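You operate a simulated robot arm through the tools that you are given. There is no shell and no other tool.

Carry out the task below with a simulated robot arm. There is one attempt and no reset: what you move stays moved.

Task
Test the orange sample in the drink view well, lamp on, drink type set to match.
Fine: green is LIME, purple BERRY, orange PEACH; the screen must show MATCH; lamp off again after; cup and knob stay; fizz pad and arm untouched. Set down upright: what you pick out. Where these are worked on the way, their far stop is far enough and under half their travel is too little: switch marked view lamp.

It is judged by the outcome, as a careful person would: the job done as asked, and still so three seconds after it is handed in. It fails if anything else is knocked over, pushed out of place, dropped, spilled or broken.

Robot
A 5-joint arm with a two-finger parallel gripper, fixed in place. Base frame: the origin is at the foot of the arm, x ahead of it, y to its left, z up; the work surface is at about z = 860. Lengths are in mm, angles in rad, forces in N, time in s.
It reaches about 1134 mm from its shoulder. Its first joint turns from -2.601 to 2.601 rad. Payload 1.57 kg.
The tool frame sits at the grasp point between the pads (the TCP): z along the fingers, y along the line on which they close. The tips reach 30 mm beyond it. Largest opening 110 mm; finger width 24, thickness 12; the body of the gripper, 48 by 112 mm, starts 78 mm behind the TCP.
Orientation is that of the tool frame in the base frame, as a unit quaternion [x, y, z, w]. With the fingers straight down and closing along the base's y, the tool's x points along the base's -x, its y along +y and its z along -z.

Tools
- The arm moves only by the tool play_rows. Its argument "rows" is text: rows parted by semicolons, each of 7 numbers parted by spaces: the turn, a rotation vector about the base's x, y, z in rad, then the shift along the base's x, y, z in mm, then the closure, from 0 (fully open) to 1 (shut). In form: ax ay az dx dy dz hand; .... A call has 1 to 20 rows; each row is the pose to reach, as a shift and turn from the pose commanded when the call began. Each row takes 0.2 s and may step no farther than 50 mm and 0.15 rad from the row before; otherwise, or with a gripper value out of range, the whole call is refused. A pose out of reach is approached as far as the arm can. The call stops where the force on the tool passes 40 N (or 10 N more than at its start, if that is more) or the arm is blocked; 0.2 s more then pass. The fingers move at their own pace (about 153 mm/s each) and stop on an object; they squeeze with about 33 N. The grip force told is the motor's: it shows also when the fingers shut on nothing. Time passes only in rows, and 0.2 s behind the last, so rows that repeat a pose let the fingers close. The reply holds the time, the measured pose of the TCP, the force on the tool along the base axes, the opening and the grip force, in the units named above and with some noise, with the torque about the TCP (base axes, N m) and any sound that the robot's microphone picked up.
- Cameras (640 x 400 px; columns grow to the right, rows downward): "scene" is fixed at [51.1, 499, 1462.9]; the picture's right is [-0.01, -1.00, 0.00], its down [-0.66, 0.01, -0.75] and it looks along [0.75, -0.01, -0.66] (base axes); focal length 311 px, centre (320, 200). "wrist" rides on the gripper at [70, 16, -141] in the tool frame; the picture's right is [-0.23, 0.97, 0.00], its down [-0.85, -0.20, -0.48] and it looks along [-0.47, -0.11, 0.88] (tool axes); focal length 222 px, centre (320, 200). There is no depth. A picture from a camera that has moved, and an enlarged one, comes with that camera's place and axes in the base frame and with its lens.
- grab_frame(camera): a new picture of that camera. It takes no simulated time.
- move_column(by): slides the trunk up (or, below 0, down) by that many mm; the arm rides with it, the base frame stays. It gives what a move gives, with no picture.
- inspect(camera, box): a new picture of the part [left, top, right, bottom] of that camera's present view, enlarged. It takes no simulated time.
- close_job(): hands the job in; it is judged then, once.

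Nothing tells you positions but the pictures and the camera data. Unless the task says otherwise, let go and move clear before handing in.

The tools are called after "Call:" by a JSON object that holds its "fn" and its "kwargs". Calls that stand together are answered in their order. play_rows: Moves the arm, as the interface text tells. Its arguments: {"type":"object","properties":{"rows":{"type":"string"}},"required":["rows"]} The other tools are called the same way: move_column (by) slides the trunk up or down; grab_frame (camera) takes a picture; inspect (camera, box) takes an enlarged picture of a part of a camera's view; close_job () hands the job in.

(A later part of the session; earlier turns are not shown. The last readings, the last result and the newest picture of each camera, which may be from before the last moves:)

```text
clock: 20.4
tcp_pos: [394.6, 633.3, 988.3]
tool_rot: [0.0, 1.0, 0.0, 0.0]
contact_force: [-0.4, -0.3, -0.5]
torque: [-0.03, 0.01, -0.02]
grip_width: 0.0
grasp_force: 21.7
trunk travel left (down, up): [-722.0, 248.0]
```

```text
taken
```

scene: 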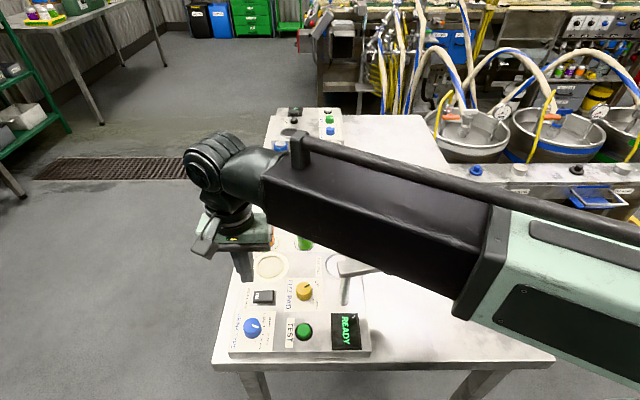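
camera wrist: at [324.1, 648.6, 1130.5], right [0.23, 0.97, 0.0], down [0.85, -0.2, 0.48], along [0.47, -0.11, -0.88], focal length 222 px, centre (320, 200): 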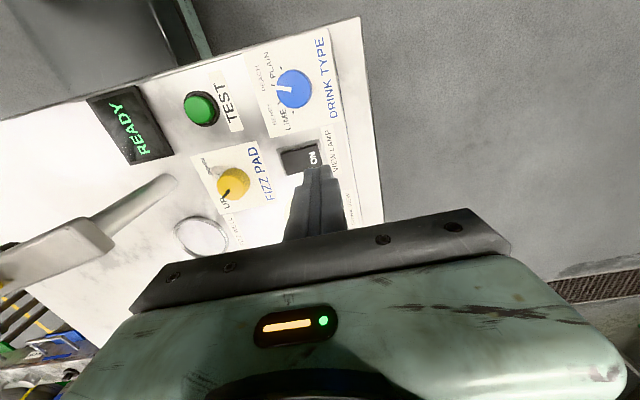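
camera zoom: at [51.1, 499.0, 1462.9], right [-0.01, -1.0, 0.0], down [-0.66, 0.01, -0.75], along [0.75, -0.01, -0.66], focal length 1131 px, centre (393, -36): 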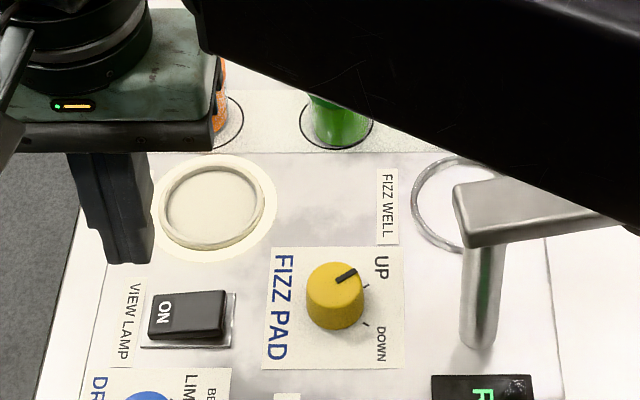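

The lamp is on, with a lit halo around the well. Now I'll move over the orange cup with the fingers part open.

Call:
{"fn": "play_rows", "kwargs": {"rows": "0 0 0 45 -1.5 0 0.6; 0 0 0 90 -3 0 0.27; 0 0 0 135 -4.5 0 0.27; 0 0 0 170 -6 0 0.27; 0 0 0 180 -6 0 0.27; 0 0 0 180 -6 0 0.27"}}

Call:
{"fn": "grab_frame", "kwargs": {"camera": "wrist"}}

Call:
{"fn": "grab_frame", "kwargs": {"camera": "scene"}}

Call:
{"fn": "inspect", "kwargs": {"camera": "wrist", "box": [260, 120, 380, 200]}}

```text
clock: 21.8
tcp_pos: [575.5, 625.1, 988.6]
tool_rot: [-0.001, 1.0, 0.0, 0.001]
contact_force: [0.0, -0.7, -0.5]
torque: [-0.02, -0.02, 0.03]
grip_width: 80.4
grasp_force: 0.1
trunk travel left (down, up): [-722.0, 248.0]
```

```text
taken
camera wrist: at [504.9, 641.4, 1130.6], right [0.23, 0.97, 0.0], down [0.85, -0.2, 0.48], along [0.47, -0.11, -0.88], focal length 222 px, centre (320, 200)
```

wrist: 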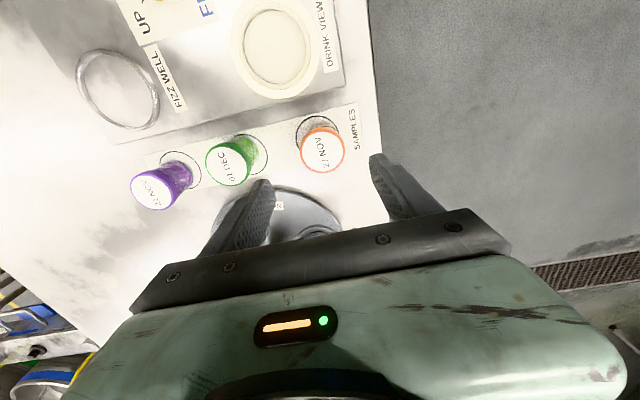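

```text
taken
```

scene: 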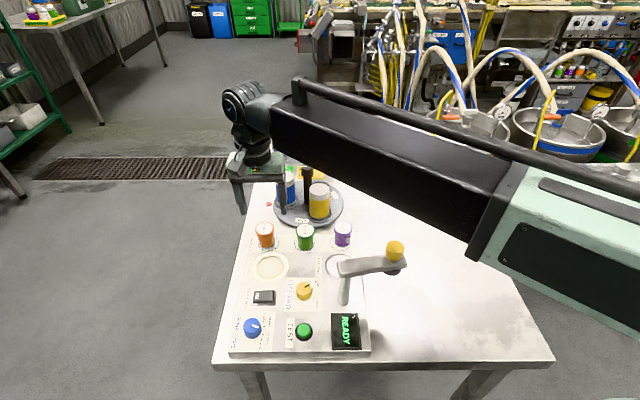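

```text
5.00 times, centred on (320, 160) of wrist
camera zoom: at [504.9, 641.4, 1130.6], right [0.23, 0.97, 0.0], down [0.85, -0.2, 0.48], along [0.47, -0.11, -0.88], focal length 1111 px, centre (320, 400)
```

zoom: 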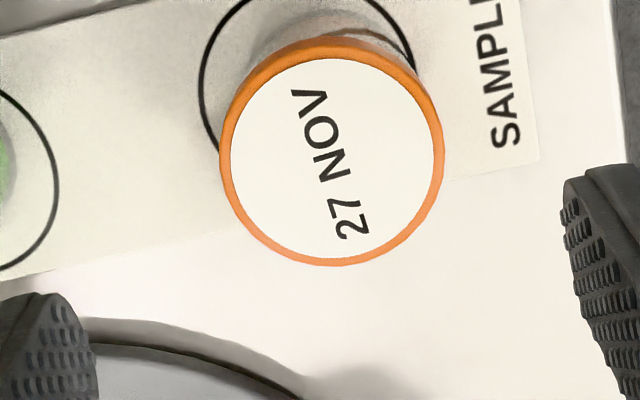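

The cup lid is at about (568, 628.5), top z ≈ 915. I'll centre on it and lower partway to refine the alignment.

Call:
{"fn": "play_rows", "kwargs": {"rows": "0 0 0 -6.5 3.4 0 0.27; 0 0 0 -6.5 3.4 0 0.27"}}

Call:
{"fn": "move_column", "kwargs": {"by": -40}}

Call:
{"fn": "inspect", "kwargs": {"camera": "wrist", "box": [230, 110, 410, 225]}}

Call:
{"fn": "grab_frame", "kwargs": {"camera": "scene"}}

Call:
{"fn": "inspect", "kwargs": {"camera": "scene", "box": [210, 180, 350, 270]}}

```text
clock: 22.4
tcp_pos: [569.8, 629.2, 988.6]
tool_rot: [0.001, 1.0, 0.0, 0.0]
contact_force: [0.5, -0.9, 0.4]
torque: [0.0, -0.01, 0.01]
grip_width: 80.5
grasp_force: 0.0
trunk travel left (down, up): [-722.0, 248.0]
```

```text
clock: 23.2
tcp_pos: [568.8, 628.9, 948.8]
tool_rot: [-0.001, 1.0, 0.001, 0.001]
contact_force: [0.0, 0.0, 0.4]
torque: [-0.02, -0.01, 0.03]
grip_width: 80.4
grasp_force: 0.1
trunk travel left (down, up): [-682.0, 288.0]
```

```text
3.48 times, centred on (320, 168) of wrist
camera zoom: at [498.5, 644.9, 1090.6], right [0.23, 0.97, 0.0], down [0.85, -0.2, 0.48], along [0.47, -0.11, -0.88], focal length 773 px, centre (320, 313)
```

zoom: 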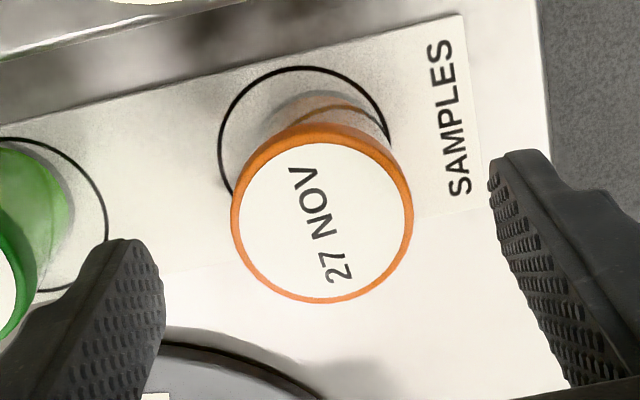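

```text
taken
```

scene: 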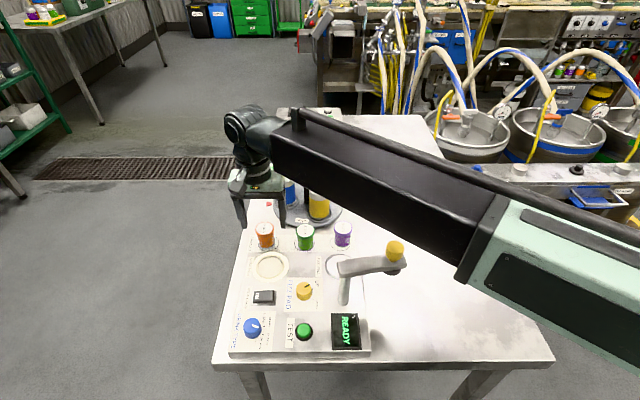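

```text
4.44 times, centred on (280, 225) of scene
camera zoom: at [51.1, 499.0, 1462.9], right [-0.01, -1.0, 0.0], down [-0.66, 0.01, -0.75], along [0.75, -0.01, -0.66], focal length 1382 px, centre (498, 89)
```

zoom: 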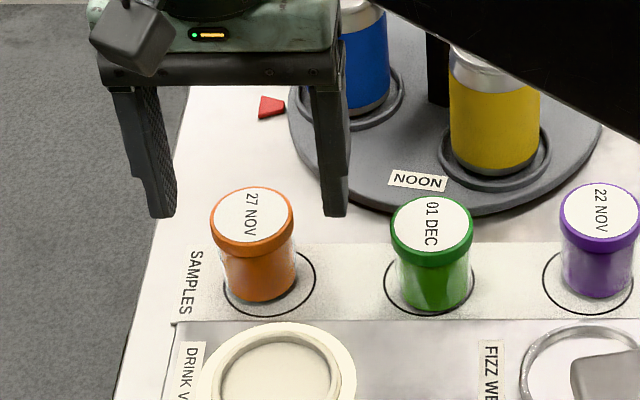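

The gripper is centred to within about 1–2 mm. I'll lower to lid height and close on the cup.

Call:
{"fn": "play_rows", "kwargs": {"rows": "0 0 0 -1 0 0 0.27; 0 0 0 -1 0 0 0.27"}}

Call:
{"fn": "move_column", "kwargs": {"by": -41}}

Call:
{"fn": "inspect", "kwargs": {"camera": "scene", "box": [210, 180, 350, 270]}}

Call:
{"fn": "grab_frame", "kwargs": {"camera": "wrist"}}

```text
clock: 23.8
tcp_pos: [568.8, 627.8, 949.1]
tool_rot: [-0.001, 1.0, 0.0, 0.0]
contact_force: [-0.6, 0.2, 0.5]
torque: [0.02, -0.01, 0.03]
grip_width: 80.4
grasp_force: 0.0
trunk travel left (down, up): [-682.0, 288.0]
```

```text
clock: 24.7
tcp_pos: [568.4, 627.6, 907.9]
tool_rot: [0.0, 1.0, 0.0, 0.001]
contact_force: [0.3, 0.0, -0.5]
torque: [0.01, 0.02, -0.02]
grip_width: 80.3
grasp_force: 0.0
trunk travel left (down, up): [-641.0, 329.0]
```

```text
4.44 times, centred on (280, 225) of scene
camera zoom: at [51.1, 499.0, 1462.9], right [-0.01, -1.0, 0.0], down [-0.66, 0.01, -0.75], along [0.75, -0.01, -0.66], focal length 1382 px, centre (498, 89)
```

zoom: 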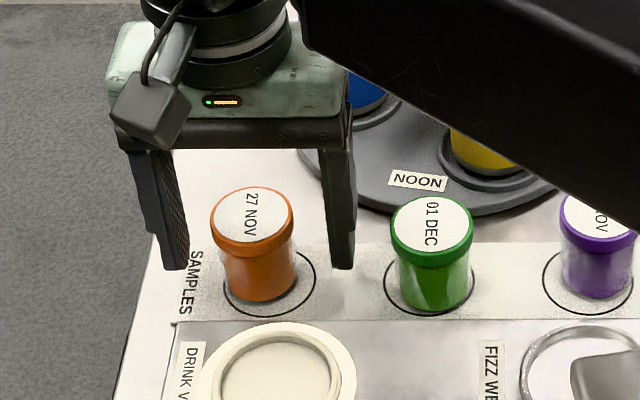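

```text
taken
camera wrist: at [497.8, 644.0, 1049.6], right [0.23, 0.97, 0.0], down [0.85, -0.2, 0.48], along [0.47, -0.11, -0.88], focal length 222 px, centre (320, 200)
```

wrist: 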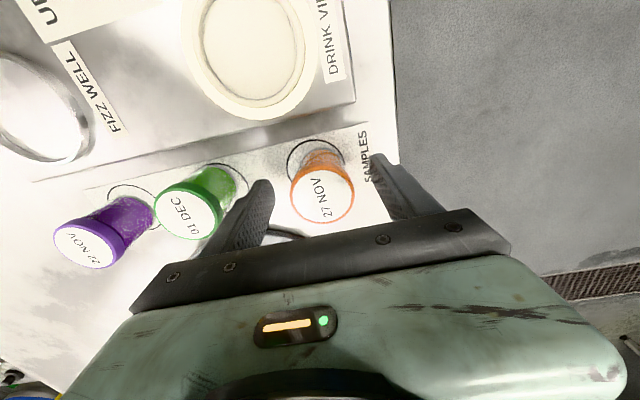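

The cup sits between the fingers. I'll shift 1 mm in y and close gently.

Call:
{"fn": "play_rows", "kwargs": {"rows": "0 0 0 0.5 1 0 0.27; 0 0 0 0.5 1 0 0.4; 0 0 0 0.5 1 0 0.5; 0 0 0 0.5 1 0 0.56; 0 0 0 0.5 1 0 0.62; 0 0 0 0.5 1 0 0.72; 0 0 0 0.5 1 0 0.72; 0 0 0 0.5 1 0 0.72"}}

Call:
{"fn": "inspect", "kwargs": {"camera": "scene", "box": [210, 180, 350, 270]}}

Call:
{"fn": "grab_frame", "kwargs": {"camera": "wrist"}}

```text
clock: 26.5
tcp_pos: [570.0, 629.4, 907.7]
tool_rot: [0.0, 1.0, 0.0, 0.0]
contact_force: [0.5, -0.1, 0.1]
torque: [0.02, -0.04, -0.01]
grip_width: 43.3
grasp_force: 32.7
trunk travel left (down, up): [-641.0, 329.0]
```

```text
4.44 times, centred on (280, 225) of scene
camera zoom: at [51.1, 499.0, 1462.9], right [-0.01, -1.0, 0.0], down [-0.66, 0.01, -0.75], along [0.75, -0.01, -0.66], focal length 1382 px, centre (498, 89)
```

zoom: 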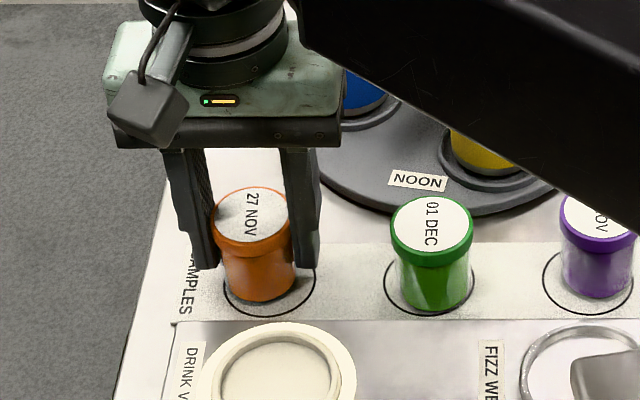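

```text
taken
camera wrist: at [498.5, 645.3, 1049.6], right [0.23, 0.97, 0.0], down [0.85, -0.2, 0.48], along [0.47, -0.11, -0.88], focal length 222 px, centre (320, 200)
```

wrist: 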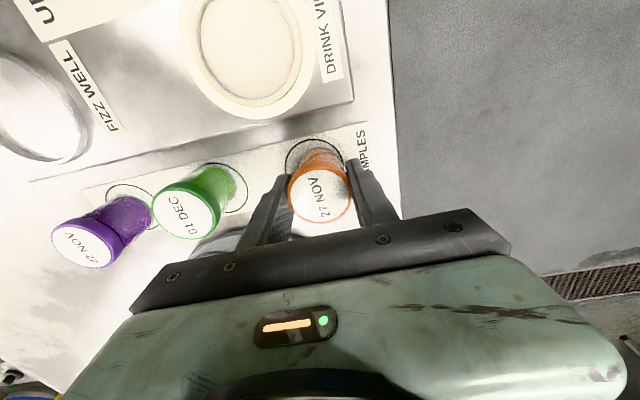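

The cup is held at 43 mm and 33 N. I'll take a close look at the well for an accurate centre, then lift by trunk.

Call:
{"fn": "inspect", "kwargs": {"camera": "wrist", "box": [160, 0, 340, 125]}}

Call:
{"fn": "move_column", "kwargs": {"by": 40}}

Call:
{"fn": "inspect", "kwargs": {"camera": "scene", "box": [210, 180, 350, 270]}}

```text
3.20 times, centred on (250, 62) of wrist
camera zoom: at [498.5, 645.3, 1049.6], right [0.23, 0.97, 0.0], down [0.85, -0.2, 0.48], along [0.47, -0.11, -0.88], focal length 711 px, centre (544, 640)
```

zoom: 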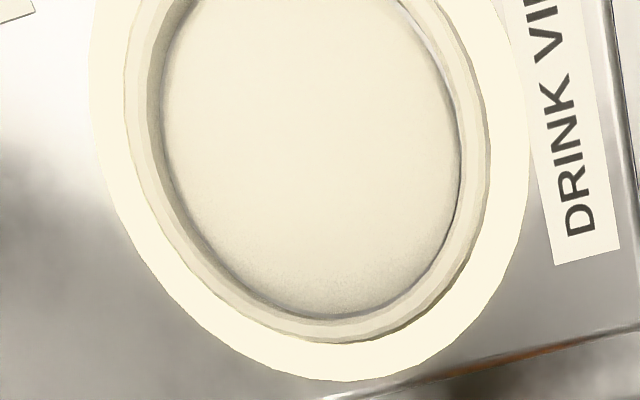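

```text
clock: 27.3
tcp_pos: [569.1, 630.4, 947.6]
tool_rot: [0.0, 1.0, 0.001, 0.0]
contact_force: [-0.3, 0.7, -0.2]
torque: [0.02, 0.0, 0.01]
grip_width: 30.8
grasp_force: 0.1
trunk travel left (down, up): [-681.0, 289.0]
```

```text
4.44 times, centred on (280, 225) of scene
camera zoom: at [51.1, 499.0, 1462.9], right [-0.01, -1.0, 0.0], down [-0.66, 0.01, -0.75], along [0.75, -0.01, -0.66], focal length 1382 px, centre (498, 89)
```

zoom: 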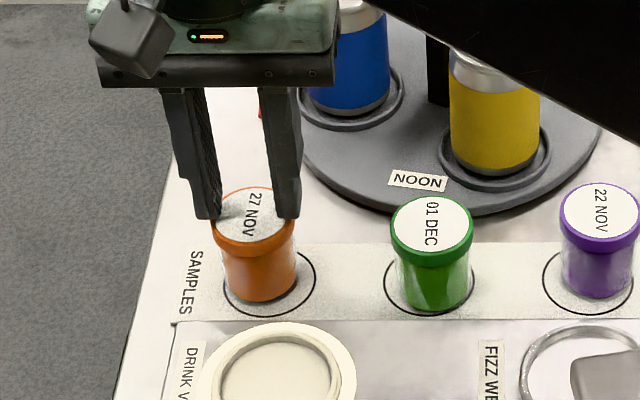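

The fingers slipped off: they're now shut at 30.8 mm above the lid, and the cup is still standing on the mat. I'll check that nothing moved before trying again.

Call:
{"fn": "grab_frame", "kwargs": {"camera": "wrist"}}

Call:
{"fn": "inspect", "kwargs": {"camera": "scene", "box": [235, 205, 299, 245]}}

Call:
{"fn": "inspect", "kwargs": {"camera": "wrist", "box": [250, 120, 390, 220]}}

```text
taken
camera wrist: at [498.6, 645.4, 1089.5], right [0.23, 0.97, 0.0], down [0.85, -0.2, 0.48], along [0.47, -0.11, -0.88], focal length 222 px, centre (320, 200)
```

wrist: 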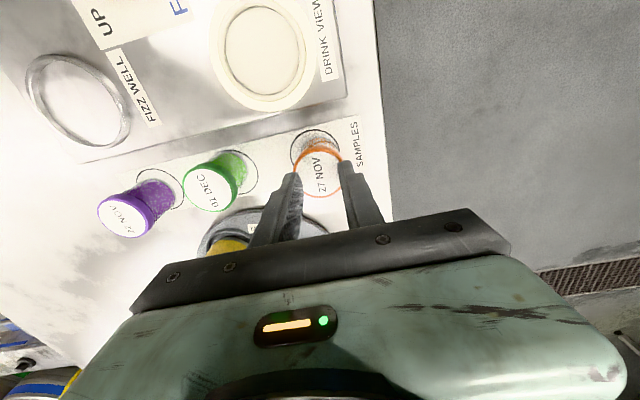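

```text
10.00 times, centred on (267, 225) of scene
camera zoom: at [51.1, 499.0, 1462.9], right [-0.01, -1.0, 0.0], down [-0.66, 0.01, -0.75], along [0.75, -0.01, -0.66], focal length 3109 px, centre (850, -50)
```

zoom: 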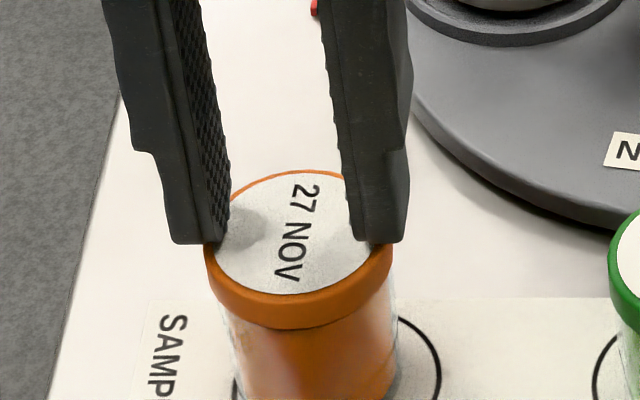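

```text
4.00 times, centred on (320, 170) of wrist
camera zoom: at [498.6, 645.4, 1089.5], right [0.23, 0.97, 0.0], down [0.85, -0.2, 0.48], along [0.47, -0.11, -0.88], focal length 888 px, centre (320, 320)
```

zoom: 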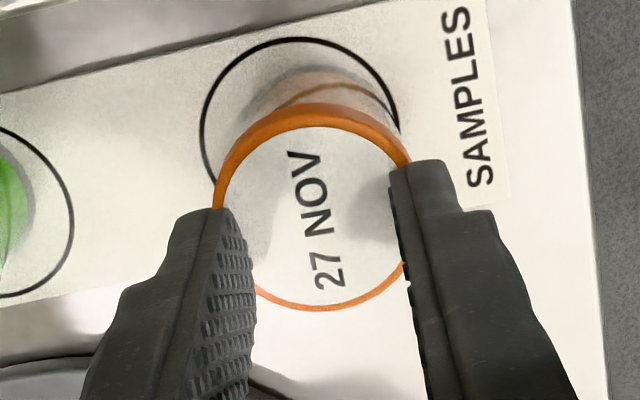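

The cup hasn't moved and is still upright. I'll rise a little, reopen, go slightly lower than before, squeeze with full closure, then lift in small steps.

Call:
{"fn": "move_column", "kwargs": {"by": 8}}

Call:
{"fn": "play_rows", "kwargs": {"rows": "0 0 0 0 0 0 0.4; 0 0 0 0 0 0 0.27; 0 0 0 0 0 0 0.27"}}

Call:
{"fn": "inspect", "kwargs": {"camera": "wrist", "box": [250, 120, 390, 220]}}

```text
clock: 27.9
tcp_pos: [568.9, 628.9, 956.8]
tool_rot: [0.0, 1.0, 0.0, 0.001]
contact_force: [-0.4, -0.1, -0.1]
torque: [0.03, -0.01, -0.02]
grip_width: 30.9
grasp_force: 0.0
trunk travel left (down, up): [-689.0, 281.0]
```

```text
clock: 28.7
tcp_pos: [569.1, 630.3, 955.1]
tool_rot: [0.0, 1.0, 0.001, 0.0]
contact_force: [0.0, -0.3, 0.1]
torque: [0.01, 0.03, -0.02]
grip_width: 80.4
grasp_force: 0.0
trunk travel left (down, up): [-689.0, 281.0]
```

```text
4.00 times, centred on (320, 170) of wrist
camera zoom: at [498.5, 645.3, 1097.6], right [0.23, 0.97, 0.0], down [0.85, -0.2, 0.48], along [0.47, -0.11, -0.88], focal length 888 px, centre (320, 320)
```

zoom: 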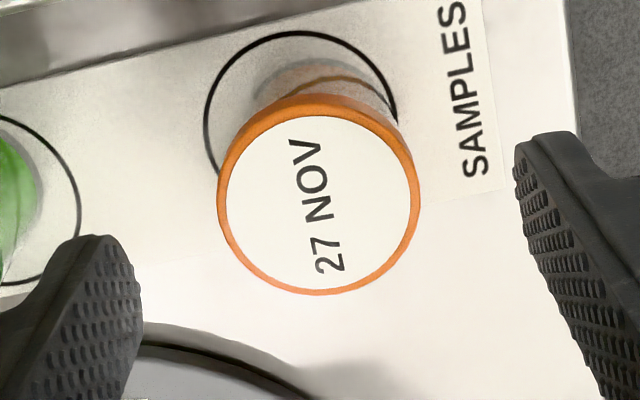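

Call:
{"fn": "move_column", "kwargs": {"by": -56}}

Call:
{"fn": "play_rows", "kwargs": {"rows": "0 0 0 0 -0.5 0 0.4; 0 0 0 0 -0.5 0 0.5; 0 0 0 0 -0.5 0 0.6; 0 0 0 0 -0.5 0 0.8; 0 0 0 0 -0.5 0 1; 0 0 0 0 -0.5 0 1; 0 0 0 0 -0.5 0 1; 0 0 0 0 -0.5 0 1"}}

Call:
{"fn": "inspect", "kwargs": {"camera": "scene", "box": [235, 205, 299, 245]}}

Call:
{"fn": "inspect", "kwargs": {"camera": "wrist", "box": [250, 120, 390, 220]}}

```text
clock: 29.6
tcp_pos: [570.1, 629.5, 900.9]
tool_rot: [0.0, 1.0, 0.001, 0.0]
contact_force: [0.8, 0.2, 0.4]
torque: [0.02, -0.02, -0.01]
grip_width: 80.3
grasp_force: 0.0
trunk travel left (down, up): [-633.0, 337.0]
```

```text
clock: 31.4
tcp_pos: [569.6, 629.8, 899.9]
tool_rot: [0.0, 1.0, 0.0, 0.0]
contact_force: [-0.3, -0.1, 0.1]
torque: [-0.03, 0.0, -0.01]
grip_width: 42.9
grasp_force: 32.7
trunk travel left (down, up): [-633.0, 337.0]
```

```text
10.00 times, centred on (267, 225) of scene
camera zoom: at [51.1, 499.0, 1462.9], right [-0.01, -1.0, 0.0], down [-0.66, 0.01, -0.75], along [0.75, -0.01, -0.66], focal length 3109 px, centre (850, -50)
```

zoom: 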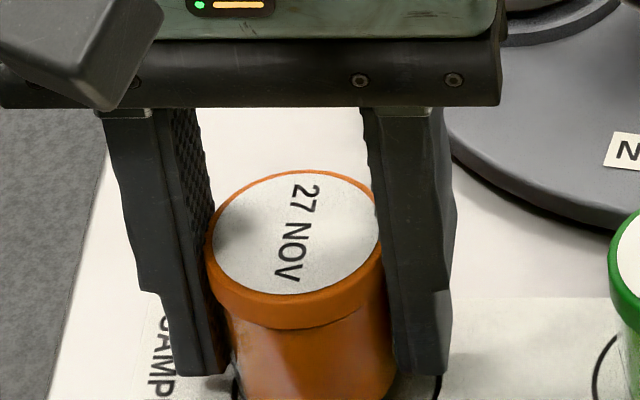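

```text
4.00 times, centred on (320, 170) of wrist
camera zoom: at [499.0, 645.1, 1041.6], right [0.23, 0.97, 0.0], down [0.85, -0.2, 0.48], along [0.47, -0.11, -0.88], focal length 888 px, centre (320, 320)
```

zoom: 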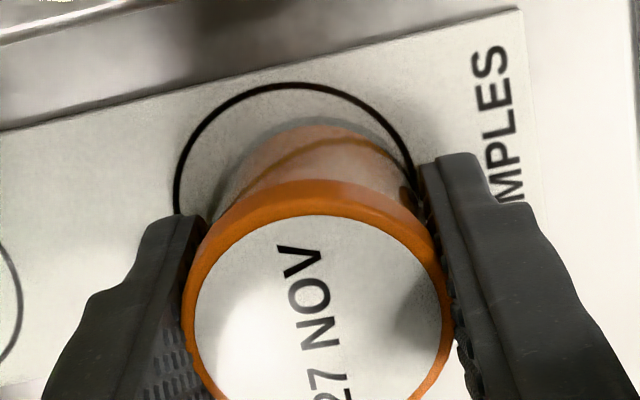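

Call:
{"fn": "move_column", "kwargs": {"by": 3}}

Call:
{"fn": "inspect", "kwargs": {"camera": "scene", "box": [235, 205, 299, 245]}}

```text
clock: 31.9
tcp_pos: [570.1, 629.8, 902.7]
tool_rot: [0.0, 1.0, 0.0, -0.001]
contact_force: [-0.1, 0.4, 0.0]
torque: [0.01, 0.03, 0.03]
grip_width: 42.8
grasp_force: 33.4
trunk travel left (down, up): [-636.0, 334.0]
```

```text
10.00 times, centred on (267, 225) of scene
camera zoom: at [51.1, 499.0, 1462.9], right [-0.01, -1.0, 0.0], down [-0.66, 0.01, -0.75], along [0.75, -0.01, -0.66], focal length 3109 px, centre (850, -50)
```

zoom: 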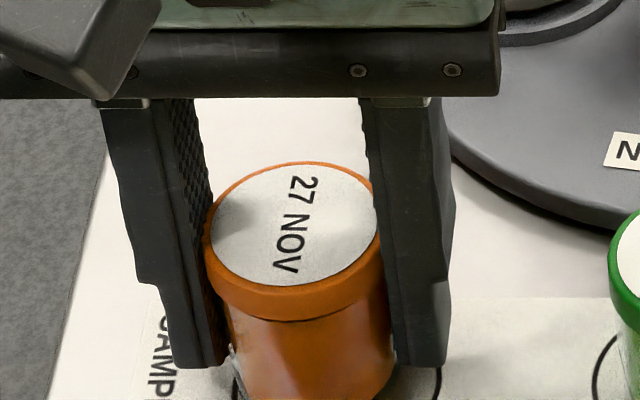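

The cup is rising with the fingers. I'll continue in small steps and watch for slip.

Call:
{"fn": "move_column", "kwargs": {"by": 5}}

Call:
{"fn": "move_column", "kwargs": {"by": 5}}

Call:
{"fn": "inspect", "kwargs": {"camera": "scene", "box": [235, 205, 299, 245]}}

```text
clock: 32.5
tcp_pos: [568.8, 629.7, 907.9]
tool_rot: [0.0, 1.0, 0.0, 0.0]
contact_force: [-0.7, 0.2, 0.3]
torque: [0.03, -0.04, -0.01]
grip_width: 42.8
grasp_force: 32.6
trunk travel left (down, up): [-641.0, 329.0]
```

```text
clock: 33.0
tcp_pos: [569.4, 629.1, 912.7]
tool_rot: [0.0, 1.0, 0.0, 0.0]
contact_force: [0.0, 0.0, -0.9]
torque: [0.02, 0.01, -0.03]
grip_width: 42.5
grasp_force: 33.0
trunk travel left (down, up): [-646.0, 324.0]
```

```text
10.00 times, centred on (267, 225) of scene
camera zoom: at [51.1, 499.0, 1462.9], right [-0.01, -1.0, 0.0], down [-0.66, 0.01, -0.75], along [0.75, -0.01, -0.66], focal length 3109 px, centre (850, -50)
```

zoom: 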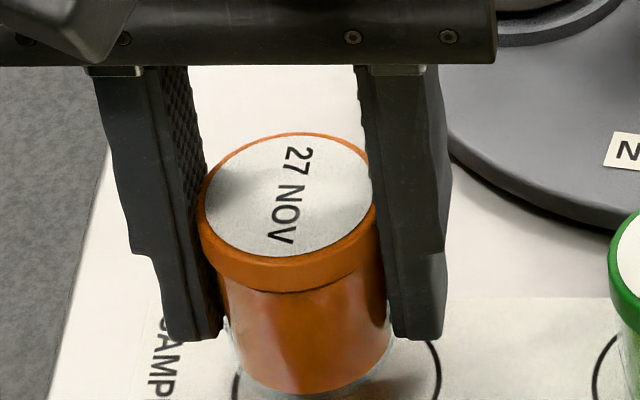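

Call:
{"fn": "move_column", "kwargs": {"by": 6}}

Call:
{"fn": "move_column", "kwargs": {"by": 6}}

Call:
{"fn": "move_column", "kwargs": {"by": 6}}

Call:
{"fn": "inspect", "kwargs": {"camera": "scene", "box": [235, 200, 299, 240]}}

```text
clock: 33.6
tcp_pos: [569.8, 628.6, 919.9]
tool_rot: [0.0, 1.0, 0.0, -0.001]
contact_force: [0.1, 1.1, -0.2]
torque: [0.0, -0.03, -0.01]
grip_width: 42.5
grasp_force: 33.4
trunk travel left (down, up): [-652.0, 318.0]
```

```text
clock: 34.1
tcp_pos: [570.1, 629.8, 924.4]
tool_rot: [0.0, 1.0, 0.0, 0.0]
contact_force: [0.2, -0.3, -1.0]
torque: [0.05, 0.01, 0.01]
grip_width: 42.6
grasp_force: 33.0
trunk travel left (down, up): [-658.0, 312.0]
```

```text
clock: 34.7
tcp_pos: [570.0, 629.5, 930.2]
tool_rot: [0.0, 1.0, 0.0, 0.0]
contact_force: [-0.3, 0.3, -0.2]
torque: [0.0, 0.01, 0.02]
grip_width: 42.6
grasp_force: 33.3
trunk travel left (down, up): [-664.0, 306.0]
```

```text
10.00 times, centred on (267, 220) of scene
camera zoom: at [51.1, 499.0, 1462.9], right [-0.01, -1.0, 0.0], down [-0.66, 0.01, -0.75], along [0.75, -0.01, -0.66], focal length 3109 px, centre (850, 0)
```

zoom: 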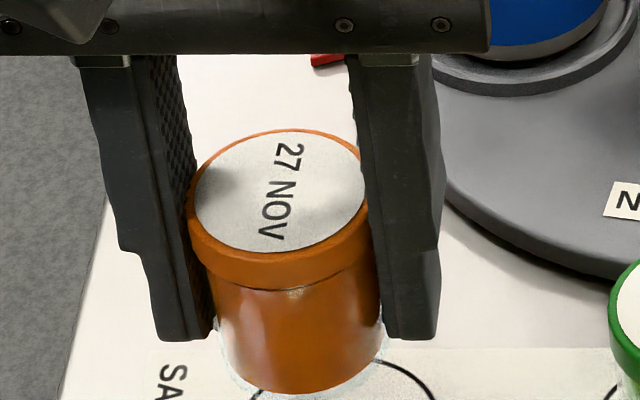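

Call:
{"fn": "move_column", "kwargs": {"by": 6}}

Call:
{"fn": "move_column", "kwargs": {"by": 6}}

Call:
{"fn": "move_column", "kwargs": {"by": 6}}

Call:
{"fn": "move_column", "kwargs": {"by": 6}}

Call:
{"fn": "inspect", "kwargs": {"camera": "scene", "box": [235, 195, 299, 235]}}

Call:
{"fn": "grab_frame", "kwargs": {"camera": "wrist"}}

```text
clock: 35.2
tcp_pos: [570.4, 629.5, 938.0]
tool_rot: [0.0, 1.0, 0.001, 0.0]
contact_force: [0.2, -0.2, -0.5]
torque: [-0.03, -0.01, 0.03]
grip_width: 42.6
grasp_force: 33.0
trunk travel left (down, up): [-670.0, 300.0]
```

```text
clock: 35.8
tcp_pos: [570.5, 628.8, 942.2]
tool_rot: [0.001, 1.0, 0.0, -0.001]
contact_force: [0.5, -0.4, -0.7]
torque: [0.0, 0.0, 0.04]
grip_width: 42.6
grasp_force: 33.2
trunk travel left (down, up): [-676.0, 294.0]
```

```text
clock: 36.3
tcp_pos: [570.7, 629.4, 948.4]
tool_rot: [0.0, 1.0, 0.0, 0.0]
contact_force: [-0.3, 0.4, 0.7]
torque: [-0.01, 0.02, 0.01]
grip_width: 42.9
grasp_force: 33.2
trunk travel left (down, up): [-682.0, 288.0]
```

```text
clock: 36.9
tcp_pos: [569.9, 628.8, 955.2]
tool_rot: [0.001, 1.0, 0.0, 0.001]
contact_force: [0.8, -0.4, -0.1]
torque: [-0.01, -0.03, 0.0]
grip_width: 42.6
grasp_force: 32.9
trunk travel left (down, up): [-688.0, 282.0]
```

```text
10.00 times, centred on (267, 215) of scene
camera zoom: at [51.1, 499.0, 1462.9], right [-0.01, -1.0, 0.0], down [-0.66, 0.01, -0.75], along [0.75, -0.01, -0.66], focal length 3109 px, centre (850, 50)
```

zoom: 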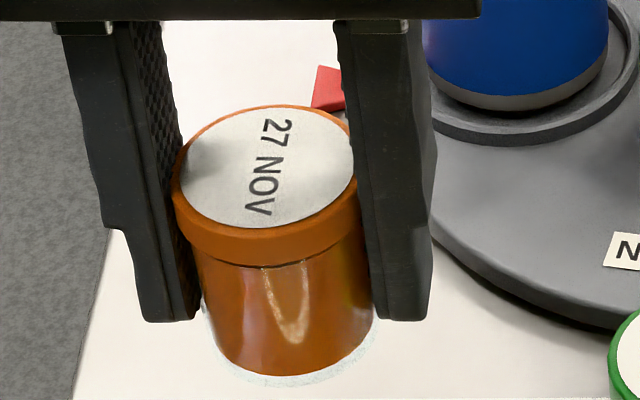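

```text
taken
camera wrist: at [499.1, 645.3, 1096.5], right [0.23, 0.97, 0.0], down [0.85, -0.2, 0.48], along [0.47, -0.11, -0.88], focal length 222 px, centre (320, 200)
```

wrist: 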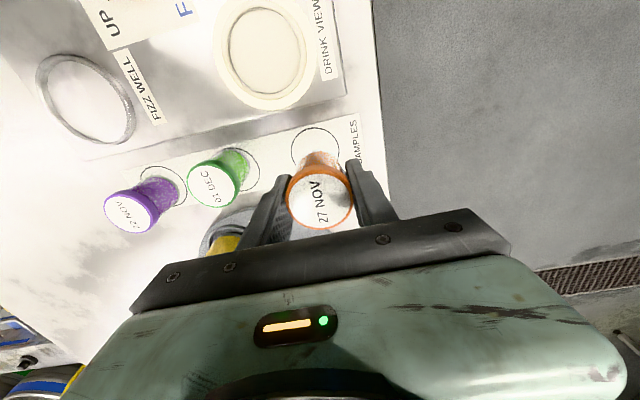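

The cup is held clear at about 54 mm up. I'll measure the well centre from this view.

Call:
{"fn": "inspect", "kwargs": {"camera": "wrist", "box": [190, 0, 350, 120]}}

Call:
{"fn": "inspect", "kwargs": {"camera": "wrist", "box": [250, 120, 390, 230]}}

Call:
{"fn": "inspect", "kwargs": {"camera": "scene", "box": [240, 245, 304, 290]}}

```text
3.33 times, centred on (270, 60) of wrist
camera zoom: at [499.1, 645.3, 1096.5], right [0.23, 0.97, 0.0], down [0.85, -0.2, 0.48], along [0.47, -0.11, -0.88], focal length 740 px, centre (487, 667)
```

zoom: 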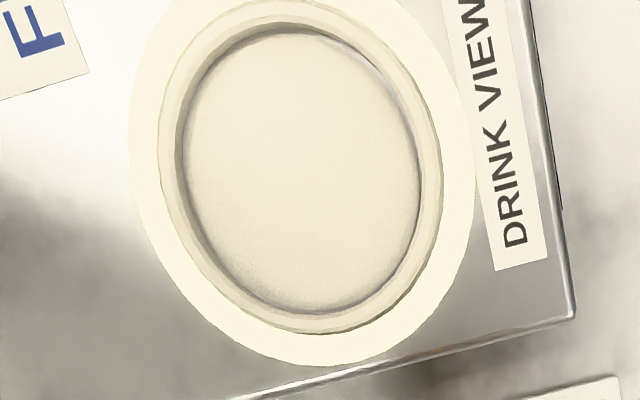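

```text
3.64 times, centred on (320, 175) of wrist
camera zoom: at [499.1, 645.3, 1096.5], right [0.23, 0.97, 0.0], down [0.85, -0.2, 0.48], along [0.47, -0.11, -0.88], focal length 808 px, centre (320, 291)
```

zoom: 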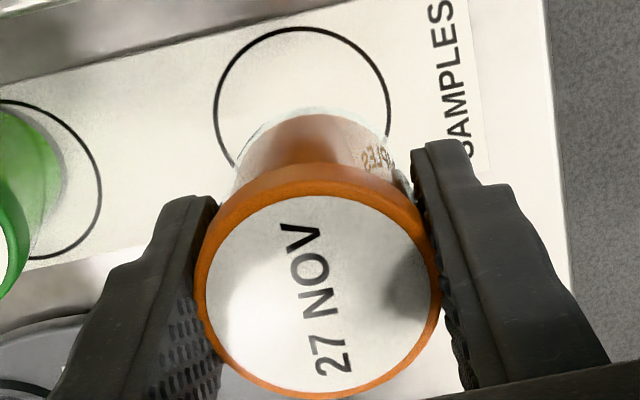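

```text
8.89 times, centred on (272, 268) of scene
camera zoom: at [51.1, 499.0, 1462.9], right [-0.01, -1.0, 0.0], down [-0.66, 0.01, -0.75], along [0.75, -0.01, -0.66], focal length 2764 px, centre (747, -400)
```

zoom: 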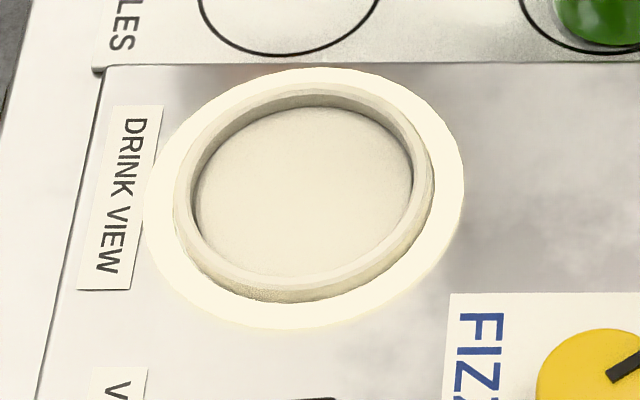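

The well centre is about (473, 607) with a floor about 51 mm across at z ≈ 890. I'll carry the cup there slowly.

Call:
{"fn": "play_rows", "kwargs": {"rows": "0 0 0 -6 -1.4 0 1; 0 0 0 -16 -3.6 0 1; 0 0 0 -28 -6.4 0 1; 0 0 0 -40 -9.1 0 1; 0 0 0 -52 -11.8 0 1; 0 0 0 -64 -14.5 0 1; 0 0 0 -76 -17.2 0 1; 0 0 0 -86 -19.5 0 1; 0 0 0 -93 -21.1 0 1; 0 0 0 -96.5 -21.9 0 1; 0 0 0 -96.5 -21.9 0 1"}}

Call:
{"fn": "grab_frame", "kwargs": {"camera": "wrist"}}

Call:
{"fn": "inspect", "kwargs": {"camera": "scene", "box": [210, 210, 350, 300]}}

Call:
{"fn": "inspect", "kwargs": {"camera": "wrist", "box": [240, 110, 400, 220]}}

```text
clock: 39.3
tcp_pos: [474.1, 606.8, 955.8]
tool_rot: [-0.001, 1.0, 0.0, 0.0]
contact_force: [-0.3, 0.4, -0.9]
torque: [0.0, -0.01, -0.03]
grip_width: 42.6
grasp_force: 33.0
trunk travel left (down, up): [-688.0, 282.0]
```

```text
taken
camera wrist: at [402.2, 623.6, 1096.6], right [0.23, 0.97, 0.0], down [0.85, -0.2, 0.48], along [0.47, -0.11, -0.88], focal length 222 px, centre (320, 200)
```

wrist: 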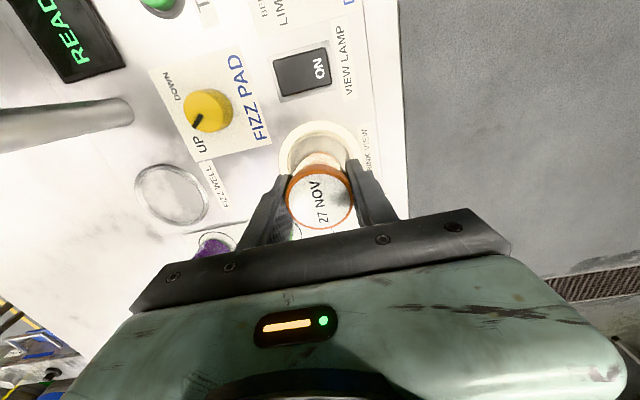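

```text
4.44 times, centred on (280, 255) of scene
camera zoom: at [51.1, 499.0, 1462.9], right [-0.01, -1.0, 0.0], down [-0.66, 0.01, -0.75], along [0.75, -0.01, -0.66], focal length 1382 px, centre (498, -44)
```

zoom: 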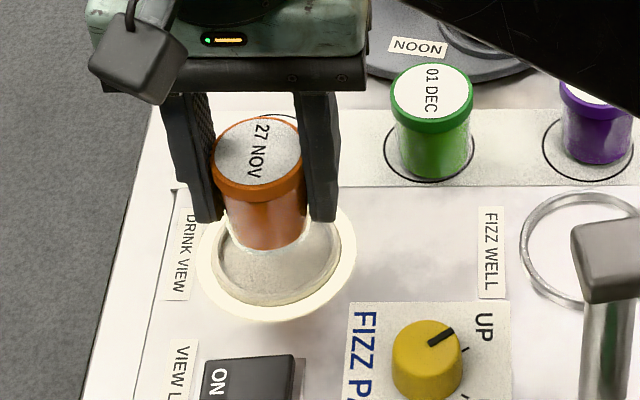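

```text
3.64 times, centred on (320, 165) of wrist
camera zoom: at [402.2, 623.6, 1096.6], right [0.23, 0.97, 0.0], down [0.85, -0.2, 0.48], along [0.47, -0.11, -0.88], focal length 808 px, centre (320, 327)
```

zoom: 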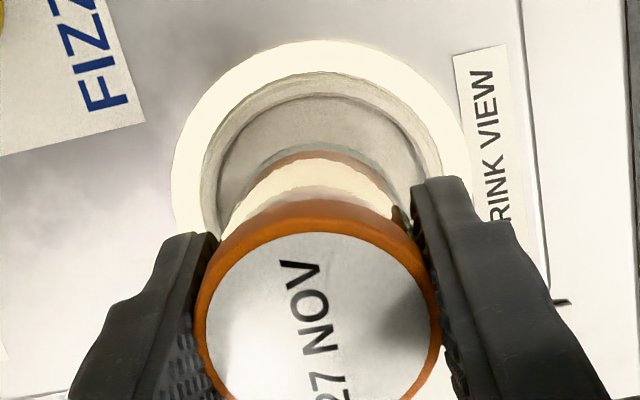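

The cup is over the well. I'll lower it gently and watch for contact.

Call:
{"fn": "move_column", "kwargs": {"by": -8}}

Call:
{"fn": "move_column", "kwargs": {"by": -8}}

Call:
{"fn": "inspect", "kwargs": {"camera": "scene", "box": [230, 225, 310, 285]}}

Call:
{"fn": "inspect", "kwargs": {"camera": "wrist", "box": [240, 110, 400, 220]}}

```text
clock: 39.9
tcp_pos: [473.6, 606.8, 947.9]
tool_rot: [0.001, 1.0, 0.0, 0.0]
contact_force: [0.2, 0.3, -0.5]
torque: [0.01, 0.0, -0.01]
grip_width: 42.8
grasp_force: 33.0
trunk travel left (down, up): [-680.0, 290.0]
```

```text
clock: 40.4
tcp_pos: [472.5, 607.3, 938.9]
tool_rot: [0.0, 1.0, 0.0, 0.0]
contact_force: [0.2, -0.8, -1.2]
torque: [0.01, 0.0, 0.0]
grip_width: 42.7
grasp_force: 33.5
trunk travel left (down, up): [-672.0, 298.0]
```

```text
6.67 times, centred on (270, 255) of scene
camera zoom: at [51.1, 499.0, 1462.9], right [-0.01, -1.0, 0.0], down [-0.66, 0.01, -0.75], along [0.75, -0.01, -0.66], focal length 2073 px, centre (653, -167)
```

zoom: 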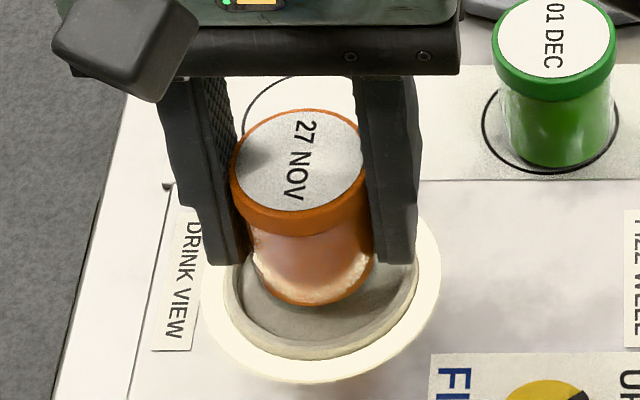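

```text
3.64 times, centred on (320, 165) of wrist
camera zoom: at [402.2, 623.5, 1080.6], right [0.23, 0.97, 0.0], down [0.85, -0.2, 0.48], along [0.47, -0.11, -0.88], focal length 808 px, centre (320, 327)
```

zoom: 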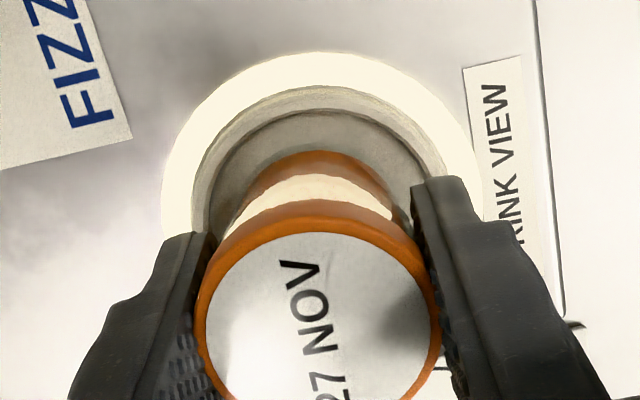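

Call:
{"fn": "move_column", "kwargs": {"by": -6}}

Call:
{"fn": "move_column", "kwargs": {"by": -2}}

Call:
{"fn": "inspect", "kwargs": {"camera": "scene", "box": [230, 225, 310, 285]}}

Call:
{"fn": "inspect", "kwargs": {"camera": "wrist", "box": [240, 110, 400, 220]}}

```text
clock: 41.0
tcp_pos: [473.1, 606.9, 932.2]
tool_rot: [0.0, 1.0, 0.001, 0.0]
contact_force: [0.5, -0.3, -1.1]
torque: [-0.01, 0.0, -0.01]
grip_width: 42.8
grasp_force: 32.8
trunk travel left (down, up): [-666.0, 304.0]
```

```text
clock: 41.5
tcp_pos: [471.8, 607.8, 931.0]
tool_rot: [0.0, 1.0, -0.001, 0.0]
contact_force: [0.4, 0.5, -0.1]
torque: [0.0, -0.01, 0.0]
grip_width: 42.7
grasp_force: 33.1
trunk travel left (down, up): [-664.0, 306.0]
```

```text
6.67 times, centred on (270, 255) of scene
camera zoom: at [51.1, 499.0, 1462.9], right [-0.01, -1.0, 0.0], down [-0.66, 0.01, -0.75], along [0.75, -0.01, -0.66], focal length 2073 px, centre (653, -167)
```

zoom: 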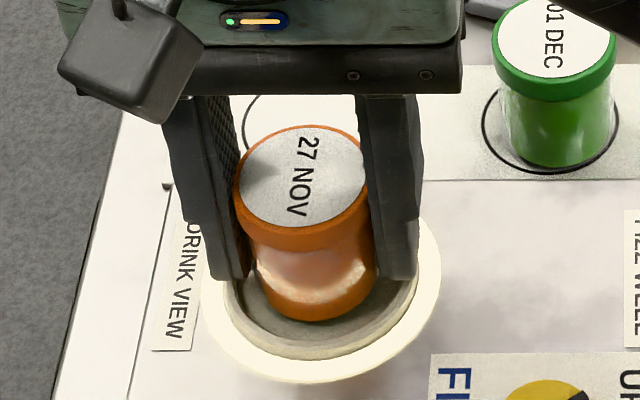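

```text
3.64 times, centred on (320, 165) of wrist
camera zoom: at [402.2, 623.6, 1072.6], right [0.23, 0.97, 0.0], down [0.85, -0.2, 0.48], along [0.47, -0.11, -0.88], focal length 808 px, centre (320, 327)
```

zoom: 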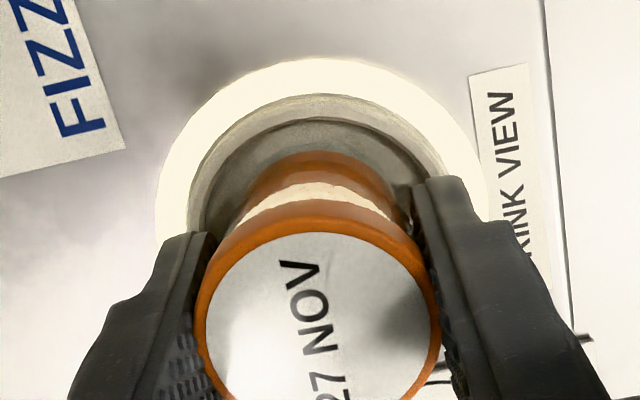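

Call:
{"fn": "move_column", "kwargs": {"by": -1.5}}

Call:
{"fn": "inspect", "kwargs": {"camera": "scene", "box": [246, 240, 294, 276]}}

```text
clock: 42.0
tcp_pos: [472.6, 607.7, 930.0]
tool_rot: [0.0, 1.0, 0.001, 0.0]
contact_force: [0.3, 0.4, -1.1]
torque: [0.02, -0.01, 0.01]
grip_width: 42.6
grasp_force: 32.9
trunk travel left (down, up): [-663.0, 307.0]
```

```text
11.11 times, centred on (270, 258) of scene
camera zoom: at [51.1, 499.0, 1462.9], right [-0.01, -1.0, 0.0], down [-0.66, 0.01, -0.75], along [0.75, -0.01, -0.66], focal length 3455 px, centre (876, -444)
```

zoom: 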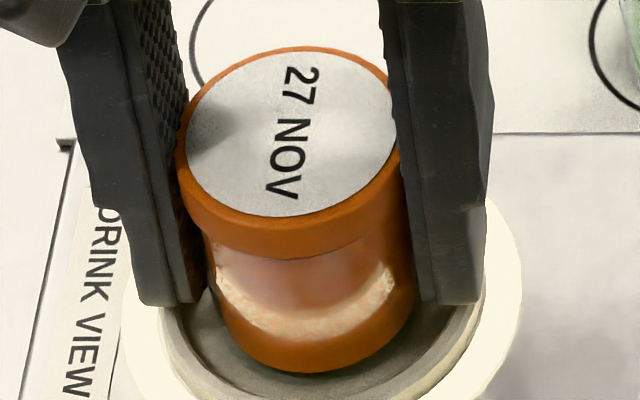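

Call:
{"fn": "move_column", "kwargs": {"by": -2}}

Call:
{"fn": "inspect", "kwargs": {"camera": "scene", "box": [246, 240, 294, 276]}}

```text
clock: 42.5
tcp_pos: [472.8, 608.3, 927.4]
tool_rot: [0.0, 1.0, 0.0, 0.0]
contact_force: [0.4, 0.0, -0.1]
torque: [0.03, -0.03, 0.01]
grip_width: 42.9
grasp_force: 32.3
trunk travel left (down, up): [-661.0, 309.0]
```

```text
11.11 times, centred on (270, 258) of scene
camera zoom: at [51.1, 499.0, 1462.9], right [-0.01, -1.0, 0.0], down [-0.66, 0.01, -0.75], along [0.75, -0.01, -0.66], focal length 3455 px, centre (876, -444)
```

zoom: 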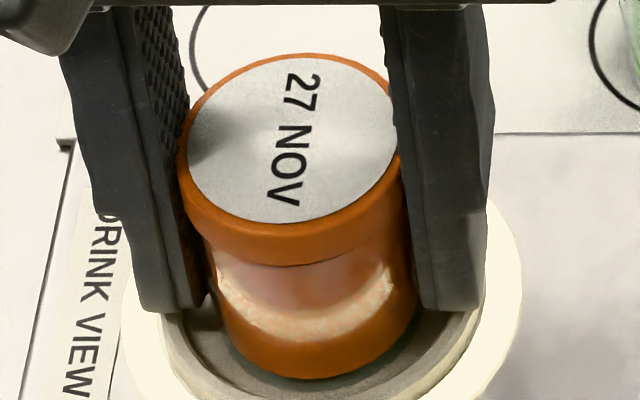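

Call:
{"fn": "move_column", "kwargs": {"by": -1}}

Call:
{"fn": "move_column", "kwargs": {"by": -1}}

Call:
{"fn": "inspect", "kwargs": {"camera": "scene", "box": [246, 245, 294, 281]}}

Call:
{"fn": "inspect", "kwargs": {"camera": "wrist", "box": [260, 120, 380, 200]}}

```text
clock: 43.0
tcp_pos: [472.8, 608.1, 926.0]
tool_rot: [0.001, 1.0, -0.001, 0.0]
contact_force: [0.3, -0.4, -0.8]
torque: [-0.01, -0.02, 0.02]
grip_width: 43.0
grasp_force: 32.7
trunk travel left (down, up): [-660.0, 310.0]
```

```text
clock: 43.5
tcp_pos: [472.7, 607.3, 925.8]
tool_rot: [0.0, 1.0, 0.001, 0.001]
contact_force: [4.2, 4.1, 16.6]
torque: [0.04, -0.08, 0.0]
grip_width: 42.8
grasp_force: 33.6
trunk travel left (down, up): [-659.0, 311.0]
```

```text
11.11 times, centred on (270, 263) of scene
camera zoom: at [51.1, 499.0, 1462.9], right [-0.01, -1.0, 0.0], down [-0.66, 0.01, -0.75], along [0.75, -0.01, -0.66], focal length 3455 px, centre (876, -500)
```

zoom: 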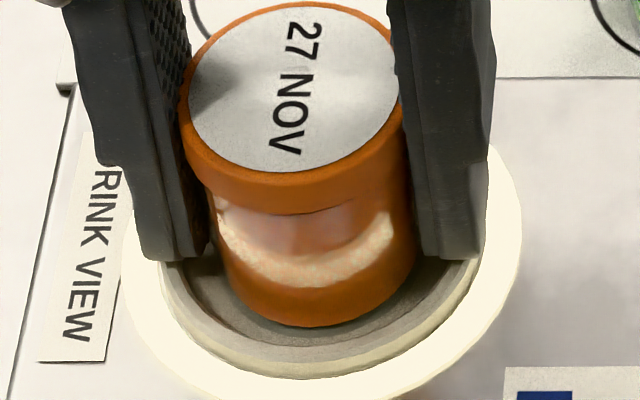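

```text
5.00 times, centred on (320, 160) of wrist
camera zoom: at [401.9, 623.2, 1067.9], right [0.23, 0.97, 0.0], down [0.85, -0.2, 0.48], along [0.47, -0.11, -0.88], focal length 1111 px, centre (320, 400)
```

zoom: 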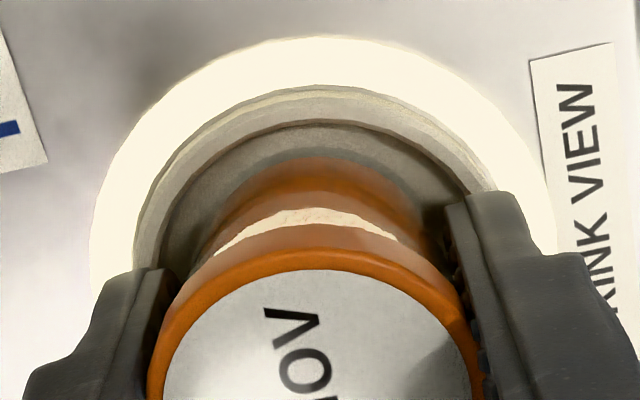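

I'm getting about 17 N of vertical contact, and the cup base looks to be at the well floor. I'll ease up 1 mm to unload, then open slowly.

Call:
{"fn": "move_column", "kwargs": {"by": 1}}

Call:
{"fn": "play_rows", "kwargs": {"rows": "0 0 0 0 0 0 0.62; 0 0 0 0 0 0 0.6; 0 0 0 0 0 0 0.57; 0 0 0 0 0 0 0.53; 0 0 0 0 0 0 0.48; 0 0 0 0 0 0 0.44; 0 0 0 0 0 0 0.44"}}

Call:
{"fn": "inspect", "kwargs": {"camera": "scene", "box": [246, 245, 294, 281]}}

Call:
{"fn": "inspect", "kwargs": {"camera": "wrist", "box": [240, 110, 400, 220]}}

```text
clock: 44.0
tcp_pos: [472.1, 607.1, 926.4]
tool_rot: [0.0, 1.0, 0.0, 0.001]
contact_force: [0.8, 0.6, 3.2]
torque: [-0.01, -0.02, 0.0]
grip_width: 42.4
grasp_force: 32.7
trunk travel left (down, up): [-660.0, 310.0]
```

```text
clock: 45.6
tcp_pos: [473.1, 607.9, 927.2]
tool_rot: [0.0, 1.0, 0.0, -0.001]
contact_force: [0.9, 0.2, 0.3]
torque: [0.03, -0.03, 0.0]
grip_width: 61.6
grasp_force: 0.0
trunk travel left (down, up): [-660.0, 310.0]
```

```text
11.11 times, centred on (270, 263) of scene
camera zoom: at [51.1, 499.0, 1462.9], right [-0.01, -1.0, 0.0], down [-0.66, 0.01, -0.75], along [0.75, -0.01, -0.66], focal length 3455 px, centre (876, -500)
```

zoom: 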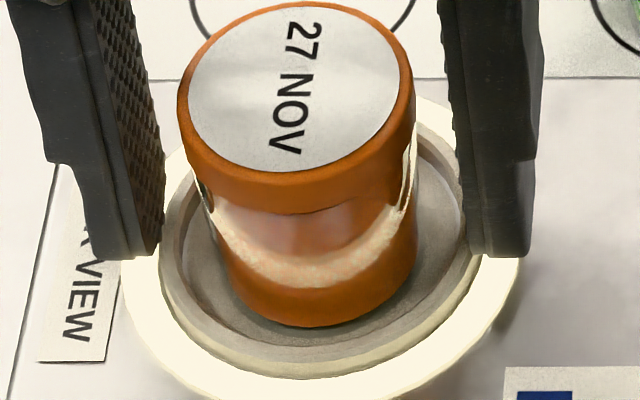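

```text
3.64 times, centred on (320, 165) of wrist
camera zoom: at [402.2, 623.6, 1068.1], right [0.23, 0.97, 0.0], down [0.85, -0.2, 0.48], along [0.47, -0.11, -0.88], focal length 808 px, centre (320, 327)
```

zoom: 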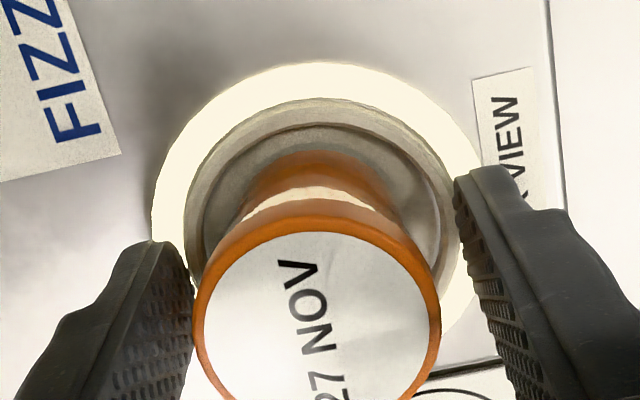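

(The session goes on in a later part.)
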